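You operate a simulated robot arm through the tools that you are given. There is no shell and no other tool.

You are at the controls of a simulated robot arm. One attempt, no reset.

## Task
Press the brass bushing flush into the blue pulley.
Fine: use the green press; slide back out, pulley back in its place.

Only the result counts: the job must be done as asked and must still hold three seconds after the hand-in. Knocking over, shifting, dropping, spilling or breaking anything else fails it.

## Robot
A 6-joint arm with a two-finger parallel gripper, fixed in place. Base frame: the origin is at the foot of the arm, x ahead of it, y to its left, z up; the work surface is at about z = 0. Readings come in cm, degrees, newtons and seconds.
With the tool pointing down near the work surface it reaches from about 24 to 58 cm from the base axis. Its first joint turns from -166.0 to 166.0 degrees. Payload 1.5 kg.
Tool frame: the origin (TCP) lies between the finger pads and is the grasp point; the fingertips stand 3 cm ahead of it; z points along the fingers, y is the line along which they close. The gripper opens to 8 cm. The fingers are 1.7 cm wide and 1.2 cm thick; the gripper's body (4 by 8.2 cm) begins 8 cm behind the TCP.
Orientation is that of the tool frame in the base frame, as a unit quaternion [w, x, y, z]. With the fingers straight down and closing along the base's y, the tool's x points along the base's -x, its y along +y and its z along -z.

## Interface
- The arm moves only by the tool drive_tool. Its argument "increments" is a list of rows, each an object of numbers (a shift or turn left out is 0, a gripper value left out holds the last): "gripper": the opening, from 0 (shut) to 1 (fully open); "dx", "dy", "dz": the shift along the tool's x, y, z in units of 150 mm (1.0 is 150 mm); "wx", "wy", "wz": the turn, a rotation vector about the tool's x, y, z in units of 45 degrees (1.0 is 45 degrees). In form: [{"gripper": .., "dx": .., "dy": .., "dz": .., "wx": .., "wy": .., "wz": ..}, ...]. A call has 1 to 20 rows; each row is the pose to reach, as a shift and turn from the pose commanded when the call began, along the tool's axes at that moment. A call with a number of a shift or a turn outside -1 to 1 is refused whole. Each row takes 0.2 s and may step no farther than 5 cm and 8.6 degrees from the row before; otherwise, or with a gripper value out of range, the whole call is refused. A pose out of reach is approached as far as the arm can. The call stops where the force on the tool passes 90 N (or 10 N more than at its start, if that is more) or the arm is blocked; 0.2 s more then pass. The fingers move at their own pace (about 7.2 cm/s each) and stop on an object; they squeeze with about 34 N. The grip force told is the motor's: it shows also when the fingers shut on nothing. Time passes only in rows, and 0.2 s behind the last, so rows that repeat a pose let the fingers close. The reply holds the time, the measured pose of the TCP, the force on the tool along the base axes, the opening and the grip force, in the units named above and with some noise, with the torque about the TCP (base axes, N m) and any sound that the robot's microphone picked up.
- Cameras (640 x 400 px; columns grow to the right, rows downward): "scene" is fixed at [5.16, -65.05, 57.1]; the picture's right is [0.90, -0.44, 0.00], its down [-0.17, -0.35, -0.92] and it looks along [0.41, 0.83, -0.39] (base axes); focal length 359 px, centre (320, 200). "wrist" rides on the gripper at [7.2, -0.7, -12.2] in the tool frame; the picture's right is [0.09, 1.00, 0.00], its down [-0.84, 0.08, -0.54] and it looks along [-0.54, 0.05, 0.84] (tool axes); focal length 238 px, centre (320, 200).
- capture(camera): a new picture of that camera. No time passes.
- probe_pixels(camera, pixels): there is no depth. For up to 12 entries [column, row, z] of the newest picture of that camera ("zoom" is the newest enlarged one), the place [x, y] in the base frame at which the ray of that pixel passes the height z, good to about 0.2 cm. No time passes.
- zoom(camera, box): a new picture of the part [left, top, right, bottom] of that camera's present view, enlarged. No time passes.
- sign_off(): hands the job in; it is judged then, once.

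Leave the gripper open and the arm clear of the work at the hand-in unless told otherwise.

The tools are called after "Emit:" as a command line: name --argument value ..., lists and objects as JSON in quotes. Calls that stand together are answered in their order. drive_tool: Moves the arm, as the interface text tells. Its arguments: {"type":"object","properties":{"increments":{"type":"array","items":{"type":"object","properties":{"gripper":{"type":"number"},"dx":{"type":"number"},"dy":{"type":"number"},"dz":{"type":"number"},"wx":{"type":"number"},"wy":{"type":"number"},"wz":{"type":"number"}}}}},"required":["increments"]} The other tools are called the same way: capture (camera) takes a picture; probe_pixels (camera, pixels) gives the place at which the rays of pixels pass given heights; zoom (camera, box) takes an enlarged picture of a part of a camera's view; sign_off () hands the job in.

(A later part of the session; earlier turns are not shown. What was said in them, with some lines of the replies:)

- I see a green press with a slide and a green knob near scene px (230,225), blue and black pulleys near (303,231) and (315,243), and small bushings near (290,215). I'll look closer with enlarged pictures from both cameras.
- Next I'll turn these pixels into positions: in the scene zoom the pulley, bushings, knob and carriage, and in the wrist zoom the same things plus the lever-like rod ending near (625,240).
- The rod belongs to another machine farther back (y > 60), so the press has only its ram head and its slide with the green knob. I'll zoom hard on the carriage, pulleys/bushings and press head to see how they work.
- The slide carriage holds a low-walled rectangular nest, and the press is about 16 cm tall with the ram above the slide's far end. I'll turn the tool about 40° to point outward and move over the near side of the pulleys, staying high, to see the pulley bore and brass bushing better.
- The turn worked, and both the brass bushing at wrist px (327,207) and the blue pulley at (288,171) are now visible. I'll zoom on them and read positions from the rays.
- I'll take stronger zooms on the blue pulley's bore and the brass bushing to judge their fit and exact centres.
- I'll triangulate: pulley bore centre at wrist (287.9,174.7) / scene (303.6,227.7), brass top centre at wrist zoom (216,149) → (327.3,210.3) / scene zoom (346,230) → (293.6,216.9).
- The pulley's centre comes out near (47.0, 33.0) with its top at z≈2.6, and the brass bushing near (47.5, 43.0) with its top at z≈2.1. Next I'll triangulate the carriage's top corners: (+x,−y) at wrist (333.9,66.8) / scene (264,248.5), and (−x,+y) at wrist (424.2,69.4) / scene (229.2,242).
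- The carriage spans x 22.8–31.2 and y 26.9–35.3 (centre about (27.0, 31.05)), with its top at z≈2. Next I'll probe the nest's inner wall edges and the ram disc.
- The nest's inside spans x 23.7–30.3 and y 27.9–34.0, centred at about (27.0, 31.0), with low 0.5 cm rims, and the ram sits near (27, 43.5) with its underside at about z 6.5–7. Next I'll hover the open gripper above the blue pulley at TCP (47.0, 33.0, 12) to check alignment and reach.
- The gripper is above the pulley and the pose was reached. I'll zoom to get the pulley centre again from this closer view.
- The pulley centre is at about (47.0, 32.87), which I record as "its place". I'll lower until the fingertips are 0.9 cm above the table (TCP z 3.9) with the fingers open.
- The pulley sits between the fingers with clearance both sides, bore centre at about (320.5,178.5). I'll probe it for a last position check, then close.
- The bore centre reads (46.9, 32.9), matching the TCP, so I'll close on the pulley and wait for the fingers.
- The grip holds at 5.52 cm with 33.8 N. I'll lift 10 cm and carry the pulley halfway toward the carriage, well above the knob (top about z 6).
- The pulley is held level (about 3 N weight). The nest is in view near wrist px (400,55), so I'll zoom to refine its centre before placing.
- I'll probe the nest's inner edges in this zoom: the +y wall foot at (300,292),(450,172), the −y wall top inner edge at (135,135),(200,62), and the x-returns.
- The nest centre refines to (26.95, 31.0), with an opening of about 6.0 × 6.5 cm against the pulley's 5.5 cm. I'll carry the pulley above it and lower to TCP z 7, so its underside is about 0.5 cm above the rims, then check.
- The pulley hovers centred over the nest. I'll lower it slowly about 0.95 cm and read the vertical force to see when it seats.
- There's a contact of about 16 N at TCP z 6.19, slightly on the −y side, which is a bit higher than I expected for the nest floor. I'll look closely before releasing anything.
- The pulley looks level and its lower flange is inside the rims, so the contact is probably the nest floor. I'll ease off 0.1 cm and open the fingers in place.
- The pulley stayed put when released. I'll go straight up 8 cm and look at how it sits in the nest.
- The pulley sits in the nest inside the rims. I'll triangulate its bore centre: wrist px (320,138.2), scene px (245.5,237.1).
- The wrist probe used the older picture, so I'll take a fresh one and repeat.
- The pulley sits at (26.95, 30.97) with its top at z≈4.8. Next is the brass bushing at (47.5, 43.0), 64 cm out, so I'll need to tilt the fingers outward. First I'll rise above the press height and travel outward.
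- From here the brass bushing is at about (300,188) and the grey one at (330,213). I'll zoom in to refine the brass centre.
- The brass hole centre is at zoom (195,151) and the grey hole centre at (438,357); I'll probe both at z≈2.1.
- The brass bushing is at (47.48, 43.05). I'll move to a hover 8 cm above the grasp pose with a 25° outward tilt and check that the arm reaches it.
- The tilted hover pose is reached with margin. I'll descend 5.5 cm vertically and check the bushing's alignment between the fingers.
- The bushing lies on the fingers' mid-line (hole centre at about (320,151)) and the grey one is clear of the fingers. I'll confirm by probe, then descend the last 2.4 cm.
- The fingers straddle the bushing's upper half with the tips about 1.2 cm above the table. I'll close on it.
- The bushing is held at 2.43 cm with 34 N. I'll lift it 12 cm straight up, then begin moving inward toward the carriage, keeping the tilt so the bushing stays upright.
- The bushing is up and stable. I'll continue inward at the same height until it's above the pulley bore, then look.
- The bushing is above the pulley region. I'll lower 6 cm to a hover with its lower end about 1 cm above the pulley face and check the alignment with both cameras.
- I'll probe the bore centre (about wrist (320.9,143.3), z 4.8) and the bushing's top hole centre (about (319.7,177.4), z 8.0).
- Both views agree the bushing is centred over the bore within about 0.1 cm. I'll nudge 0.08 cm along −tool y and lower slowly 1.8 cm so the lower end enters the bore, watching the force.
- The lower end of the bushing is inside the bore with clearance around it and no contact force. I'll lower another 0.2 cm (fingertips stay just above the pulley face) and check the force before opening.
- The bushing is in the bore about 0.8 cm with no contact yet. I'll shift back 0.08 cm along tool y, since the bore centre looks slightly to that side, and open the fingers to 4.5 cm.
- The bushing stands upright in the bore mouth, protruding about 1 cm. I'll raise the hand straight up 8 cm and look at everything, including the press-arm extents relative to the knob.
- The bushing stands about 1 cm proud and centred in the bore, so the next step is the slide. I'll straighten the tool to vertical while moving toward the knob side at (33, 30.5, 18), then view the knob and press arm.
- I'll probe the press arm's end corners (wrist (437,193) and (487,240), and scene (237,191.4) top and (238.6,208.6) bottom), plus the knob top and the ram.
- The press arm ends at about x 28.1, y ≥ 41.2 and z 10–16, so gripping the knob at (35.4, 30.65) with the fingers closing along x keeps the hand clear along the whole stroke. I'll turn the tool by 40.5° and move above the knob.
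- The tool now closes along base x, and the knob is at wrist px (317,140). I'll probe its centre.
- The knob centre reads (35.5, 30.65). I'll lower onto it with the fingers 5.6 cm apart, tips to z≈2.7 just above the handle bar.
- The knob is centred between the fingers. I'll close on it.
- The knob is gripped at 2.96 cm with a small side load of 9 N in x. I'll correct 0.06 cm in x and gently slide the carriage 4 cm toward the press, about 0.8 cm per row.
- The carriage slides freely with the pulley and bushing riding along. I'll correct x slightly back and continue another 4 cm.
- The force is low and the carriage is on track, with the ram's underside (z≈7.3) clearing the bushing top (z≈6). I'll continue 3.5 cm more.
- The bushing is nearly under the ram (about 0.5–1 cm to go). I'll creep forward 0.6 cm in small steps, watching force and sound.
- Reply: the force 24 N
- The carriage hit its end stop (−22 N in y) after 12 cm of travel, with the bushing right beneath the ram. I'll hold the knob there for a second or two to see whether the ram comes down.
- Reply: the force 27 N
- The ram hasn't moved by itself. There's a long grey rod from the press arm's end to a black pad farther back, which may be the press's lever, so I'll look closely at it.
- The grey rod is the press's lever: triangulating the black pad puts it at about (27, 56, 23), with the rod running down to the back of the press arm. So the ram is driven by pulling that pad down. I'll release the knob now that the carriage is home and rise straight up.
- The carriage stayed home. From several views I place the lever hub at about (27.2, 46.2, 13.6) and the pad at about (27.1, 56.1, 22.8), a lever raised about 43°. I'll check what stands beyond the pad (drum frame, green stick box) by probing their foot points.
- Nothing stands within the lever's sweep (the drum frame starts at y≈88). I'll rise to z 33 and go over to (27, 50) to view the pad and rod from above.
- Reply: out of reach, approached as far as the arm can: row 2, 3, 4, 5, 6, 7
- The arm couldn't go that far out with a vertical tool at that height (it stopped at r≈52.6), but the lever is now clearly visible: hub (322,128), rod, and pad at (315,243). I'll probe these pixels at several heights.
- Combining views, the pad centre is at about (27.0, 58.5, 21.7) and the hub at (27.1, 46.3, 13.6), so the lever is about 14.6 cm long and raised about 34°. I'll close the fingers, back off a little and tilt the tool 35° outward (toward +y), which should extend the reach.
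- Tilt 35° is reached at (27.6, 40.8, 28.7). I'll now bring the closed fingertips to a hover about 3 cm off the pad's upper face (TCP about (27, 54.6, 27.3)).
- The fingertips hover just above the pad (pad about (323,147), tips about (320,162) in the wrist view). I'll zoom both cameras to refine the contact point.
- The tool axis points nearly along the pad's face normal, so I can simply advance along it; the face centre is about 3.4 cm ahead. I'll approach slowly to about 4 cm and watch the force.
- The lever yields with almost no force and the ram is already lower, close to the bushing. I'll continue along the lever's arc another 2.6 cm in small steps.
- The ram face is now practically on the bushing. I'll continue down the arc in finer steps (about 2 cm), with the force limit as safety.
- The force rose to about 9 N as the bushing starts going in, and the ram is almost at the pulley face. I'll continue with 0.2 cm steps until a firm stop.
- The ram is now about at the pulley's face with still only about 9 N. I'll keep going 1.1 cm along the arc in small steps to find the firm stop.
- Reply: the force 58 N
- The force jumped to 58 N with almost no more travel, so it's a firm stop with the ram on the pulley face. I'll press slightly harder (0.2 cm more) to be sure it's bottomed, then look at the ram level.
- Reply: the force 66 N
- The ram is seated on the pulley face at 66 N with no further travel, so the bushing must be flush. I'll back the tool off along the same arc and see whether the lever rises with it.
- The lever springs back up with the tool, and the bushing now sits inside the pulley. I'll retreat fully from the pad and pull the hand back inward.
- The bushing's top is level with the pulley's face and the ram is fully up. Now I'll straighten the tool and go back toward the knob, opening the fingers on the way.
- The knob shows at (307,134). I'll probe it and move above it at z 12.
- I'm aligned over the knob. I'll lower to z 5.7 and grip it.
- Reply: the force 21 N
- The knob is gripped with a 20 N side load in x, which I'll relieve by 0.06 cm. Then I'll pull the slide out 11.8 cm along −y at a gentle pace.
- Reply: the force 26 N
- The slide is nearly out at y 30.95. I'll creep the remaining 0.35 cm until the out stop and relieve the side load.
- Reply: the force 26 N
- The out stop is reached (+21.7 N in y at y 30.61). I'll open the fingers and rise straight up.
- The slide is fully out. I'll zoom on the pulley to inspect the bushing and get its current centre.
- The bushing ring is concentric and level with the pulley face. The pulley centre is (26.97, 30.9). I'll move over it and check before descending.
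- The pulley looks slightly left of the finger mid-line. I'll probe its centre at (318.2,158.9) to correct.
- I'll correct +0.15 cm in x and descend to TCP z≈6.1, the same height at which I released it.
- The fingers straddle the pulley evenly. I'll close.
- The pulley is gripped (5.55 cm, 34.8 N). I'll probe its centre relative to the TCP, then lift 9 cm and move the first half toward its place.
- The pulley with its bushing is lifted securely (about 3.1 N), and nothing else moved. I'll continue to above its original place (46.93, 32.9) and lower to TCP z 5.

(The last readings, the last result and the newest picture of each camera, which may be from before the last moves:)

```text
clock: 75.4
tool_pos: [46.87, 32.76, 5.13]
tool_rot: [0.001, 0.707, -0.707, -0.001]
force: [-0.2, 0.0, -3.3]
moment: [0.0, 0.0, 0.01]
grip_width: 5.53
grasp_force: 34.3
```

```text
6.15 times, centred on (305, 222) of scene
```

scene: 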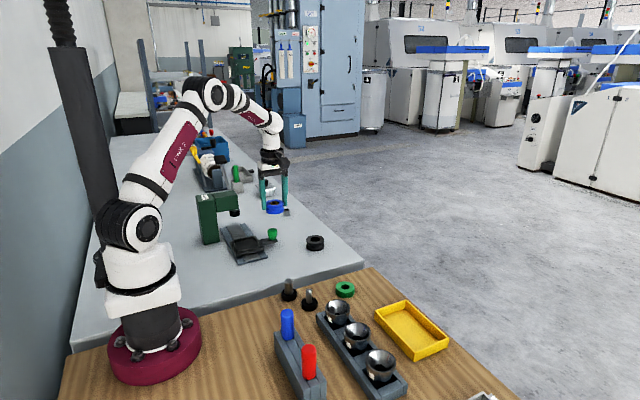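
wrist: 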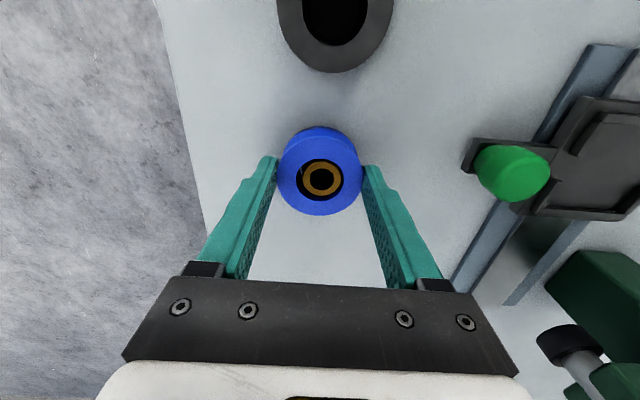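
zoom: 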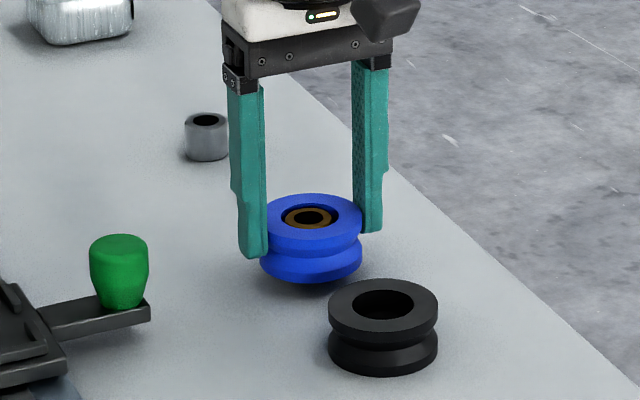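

It hovers right over its place, about 1.2 cm up. I'll lower to just above the table and compare with the original picture before releasing.

Emit:
drive_tool --increments '[{"gripper": 0, "dz": 0.03}, {"dz": 0.055}, {"dz": 0.07}, {"dz": 0.07}]'

Emit:
zoom --camera "scene" --box '[288, 218, 320, 242]'

Emit:
capture --camera "wrist"

```text
clock: 76.4
tool_pos: [46.9, 32.88, 4.01]
tool_rot: [0.0, 0.707, -0.707, -0.001]
force: [-1.7, -2.6, 5.7]
moment: [0.04, 0.25, 0.04]
grip_width: 5.54
grasp_force: 33.8
```

```text
16.00 times, centred on (304, 230) of scene
```

zoom: 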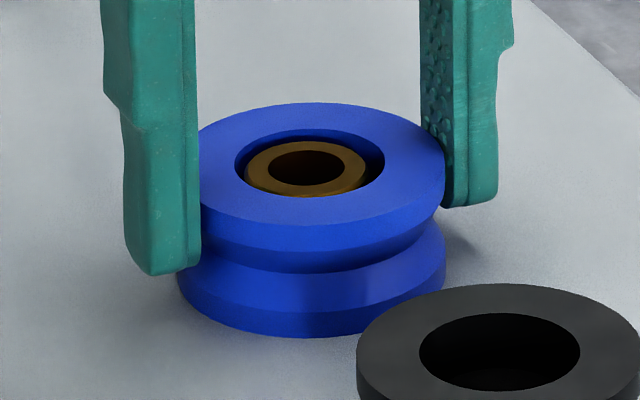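

```text
taken
```

wrist: 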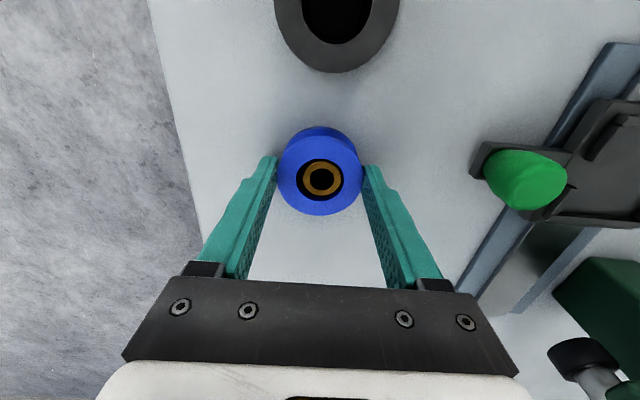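

It just touches the table (about 9 N), and against the original picture the pulley is only about 0.1 cm left (bore edges 235–385 vs 238–389). I'll lift 0.15 cm, shift +0.08 cm in x, set it down again and open.

Emit:
drive_tool --increments '[{"gripper": 0, "dz": -0.01}, {"dy": -0.0053, "dz": -0.01}, {"dy": -0.0053, "dz": -0.003}, {"dy": -0.0053, "dz": 0.001}, {"dy": -0.0053, "dz": 0.001}]'

Emit:
zoom --camera "scene" --box '[288, 218, 320, 242]'

```text
clock: 77.6
tool_pos: [47.07, 32.83, 4.07]
tool_rot: [0.0, 0.707, -0.707, -0.001]
force: [-2.6, -4.0, 9.0]
moment: [0.03, 0.28, 0.1]
grip_width: 5.52
grasp_force: 34.3
```

```text
16.00 times, centred on (304, 230) of scene
```

zoom: 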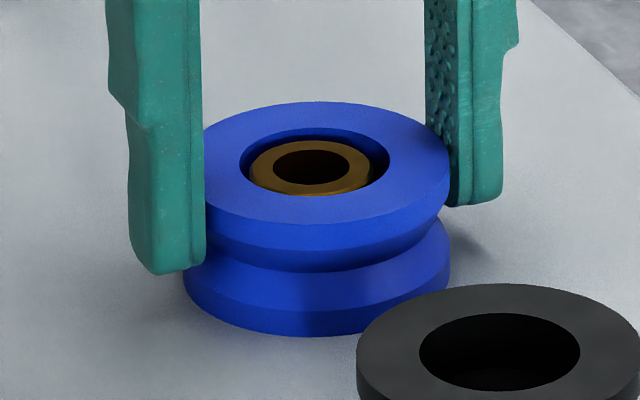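

The picture now matches the original position (bore 239–390). I'll open the fingers in place and rise straight up.

Emit:
drive_tool --increments '[{"gripper": 0.75}, {"gripper": 0.9}, {"gripper": 1}, {"gripper": 1}, {"gripper": 1, "dz": -0.1}, {"dz": -0.3}, {"dz": -0.55}, {"dz": -0.8}, {"dz": -0.8}]'

Emit:
zoom --camera "scene" --box '[288, 218, 320, 242]'

Emit:
capture --camera "wrist"

Emit:
capture --camera "scene"

```text
clock: 79.6
tool_pos: [47.12, 32.88, 15.93]
tool_rot: [-0.001, -0.707, 0.708, 0.0]
force: [-0.2, 0.5, 0.8]
moment: [-0.02, -0.02, 0.0]
grip_width: 7.98
grasp_force: 0.1
```

```text
16.00 times, centred on (304, 230) of scene
```

zoom: 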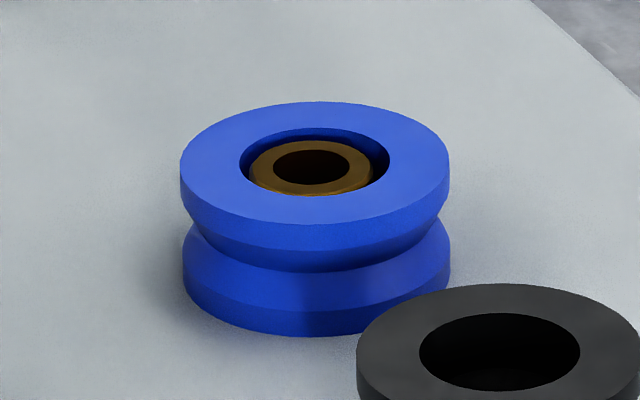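

```text
taken
```

wrist: 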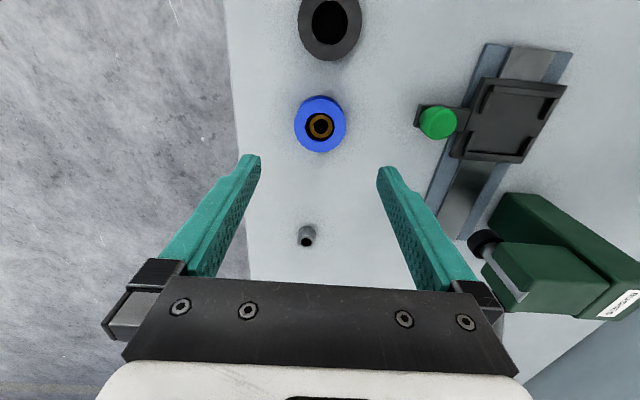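

```text
taken
```

scene: 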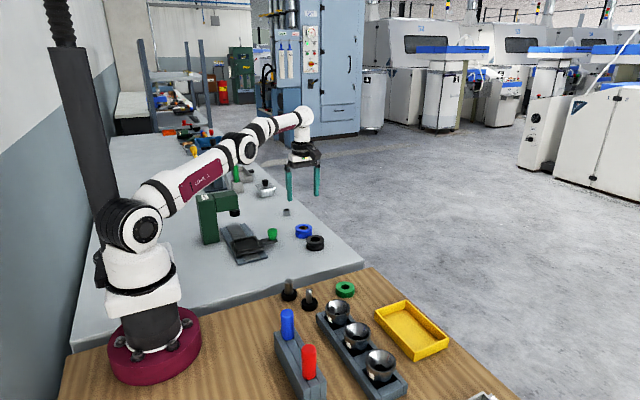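

The pulley is back in its place and everything else looks as it was. I'll inspect the bushing's flushness with tighter zooms from both cameras.

Emit:
zoom --camera "scene" --box '[294, 221, 313, 234]'

Emit:
zoom --camera "wrist" --box '[290, 92, 350, 156]'

```text
16.00 times, centred on (304, 228) of scene
```

zoom: 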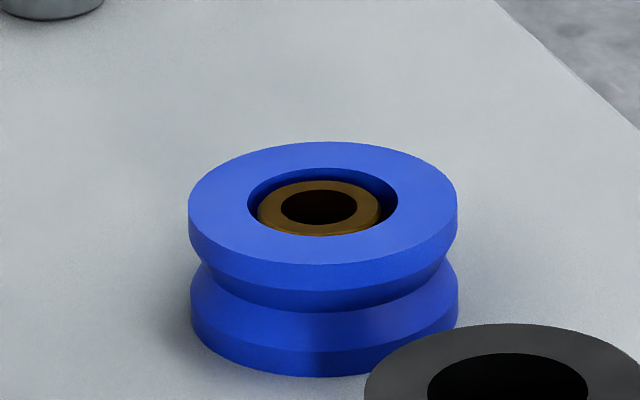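

```text
6.25 times, centred on (320, 124) of wrist
```

zoom: 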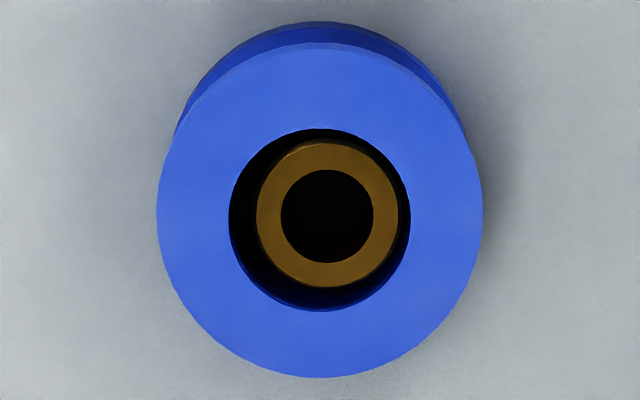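

By my estimate the bushing top looks within about 0.1 cm of the pulley face. I'll wait a second without moving and look again to see whether anything is still shifting.

Emit:
drive_tool --increments '[{"gripper": 1}, {"gripper": 1}, {"gripper": 1}, {"gripper": 1}, {"gripper": 1}, {"gripper": 1}]'

Emit:
zoom --camera "scene" --box '[294, 221, 313, 234]'

Emit:
zoom --camera "wrist" --box '[304, 108, 336, 140]'

```text
clock: 81.0
tool_pos: [47.06, 32.78, 15.98]
tool_rot: [0.0, 0.708, -0.707, 0.0]
force: [-0.4, 0.3, 0.3]
moment: [0.0, -0.02, -0.03]
grip_width: 8.0
grasp_force: 0.1
```

```text
16.00 times, centred on (304, 228) of scene
```

zoom: 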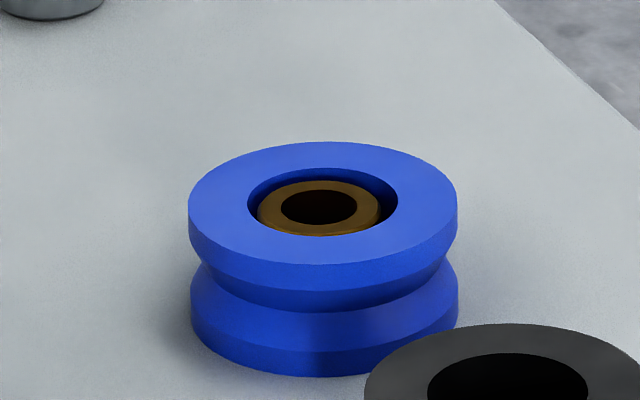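

```text
12.50 times, centred on (320, 124) of wrist
```

zoom: 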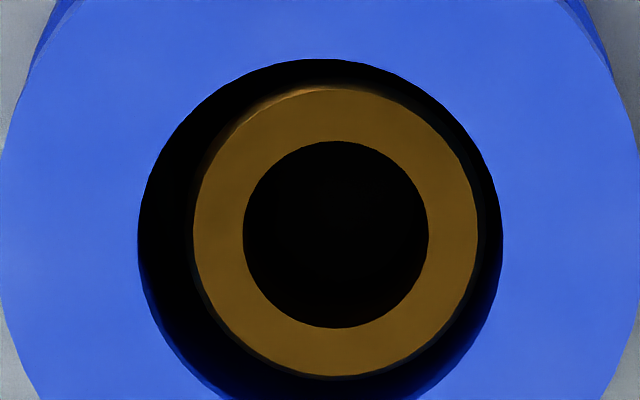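

Nothing changed over 1.4 s, so the bushing holds. I'll retreat the arm up and inward, clear of the work, with the gripper open, then compare the carriage and other items with the initial pictures.

Emit:
drive_tool --increments '[{"gripper": 1, "dz": -0.3}, {"dx": 0.08, "dy": 0.12, "dz": -0.5}, {"dx": 0.2, "dy": 0.3, "dz": -0.65}, {"dx": 0.32, "dy": 0.48, "dz": -0.8}, {"dx": 0.42, "dy": 0.66, "dz": -0.95}, {"dx": 0.5, "dy": 0.84, "dz": -1.0}, {"dx": 0.5, "dy": 0.84, "dz": -1.0}]'

Emit:
zoom --camera "scene" --box '[225, 225, 285, 265]'

Emit:
zoom --camera "scene" --box '[275, 200, 335, 255]'

Emit:
capture --camera "scene"

Emit:
capture --camera "wrist"

```text
clock: 82.6
tool_pos: [41.94, 28.65, 34.58]
tool_rot: [0.003, 0.707, -0.707, -0.001]
force: [-0.8, 0.0, -0.3]
moment: [0.02, -0.03, 0.0]
grip_width: 8.01
grasp_force: 0.1
out of reach, approached as far as the arm can: row 1, 2, 3, 4, 5, 6, 7
```

```text
10.00 times, centred on (255, 245) of scene
```

zoom: 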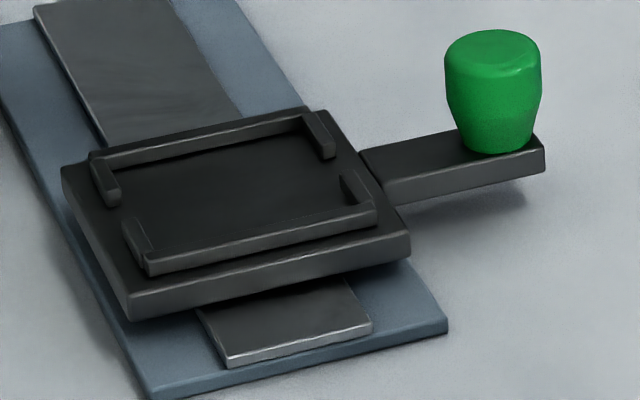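

```text
7.27 times, centred on (305, 228) of scene
```

zoom: 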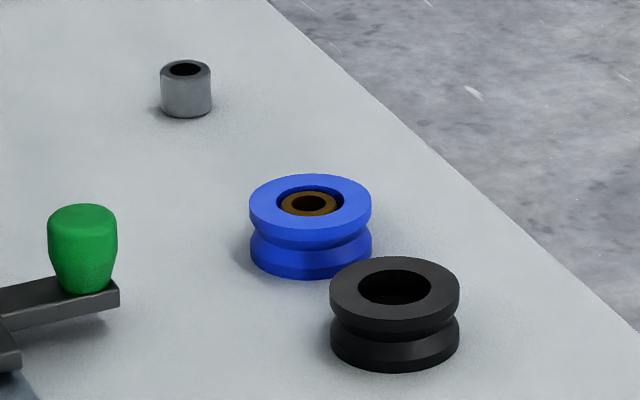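

```text
taken
```

scene: 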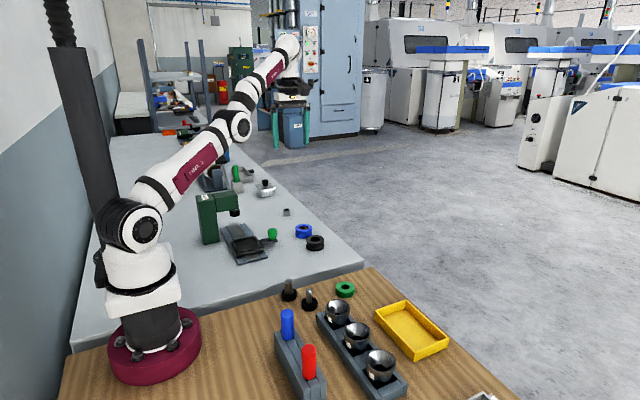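

```text
taken
```

wrist: 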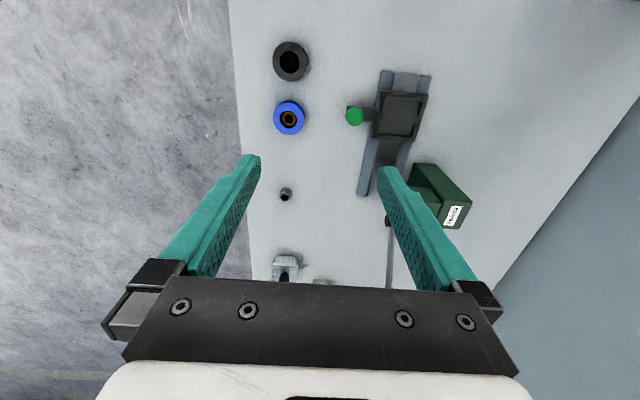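

The carriage, knob, black pulley and grey bushing match the initial pictures. The blue pulley is back in its place with the brass bushing seated and stable, the lever is up, and the gripper is open and clear, so I'm handing in the job.

Emit:
sign_off

```text
The job is handed in.
```

The brass bushing is pressed into the blue pulley, the slide is back out at its stop, and the pulley is back in its place. The job is handed in.

- **Press:** I pulled the lever down until the ram stopped firmly, at about 66 N on the tool. It sprang back up when released.
- **Flushness:** the camera views put the bushing's top level with the pulley's face or up to about 1 mm below it. It also sits about 1 mm off centre in the bore. It stayed in when I lifted the pulley, and nothing moved during a 1.4 s wait before hand-in.
- **Pulley position:** it matches the starting picture to within about 0.1 cm.
- **Everything else:** the black pulley, the grey bushing and the carriage look the same as in the first pictures. The gripper is open and the arm is clear of the work.
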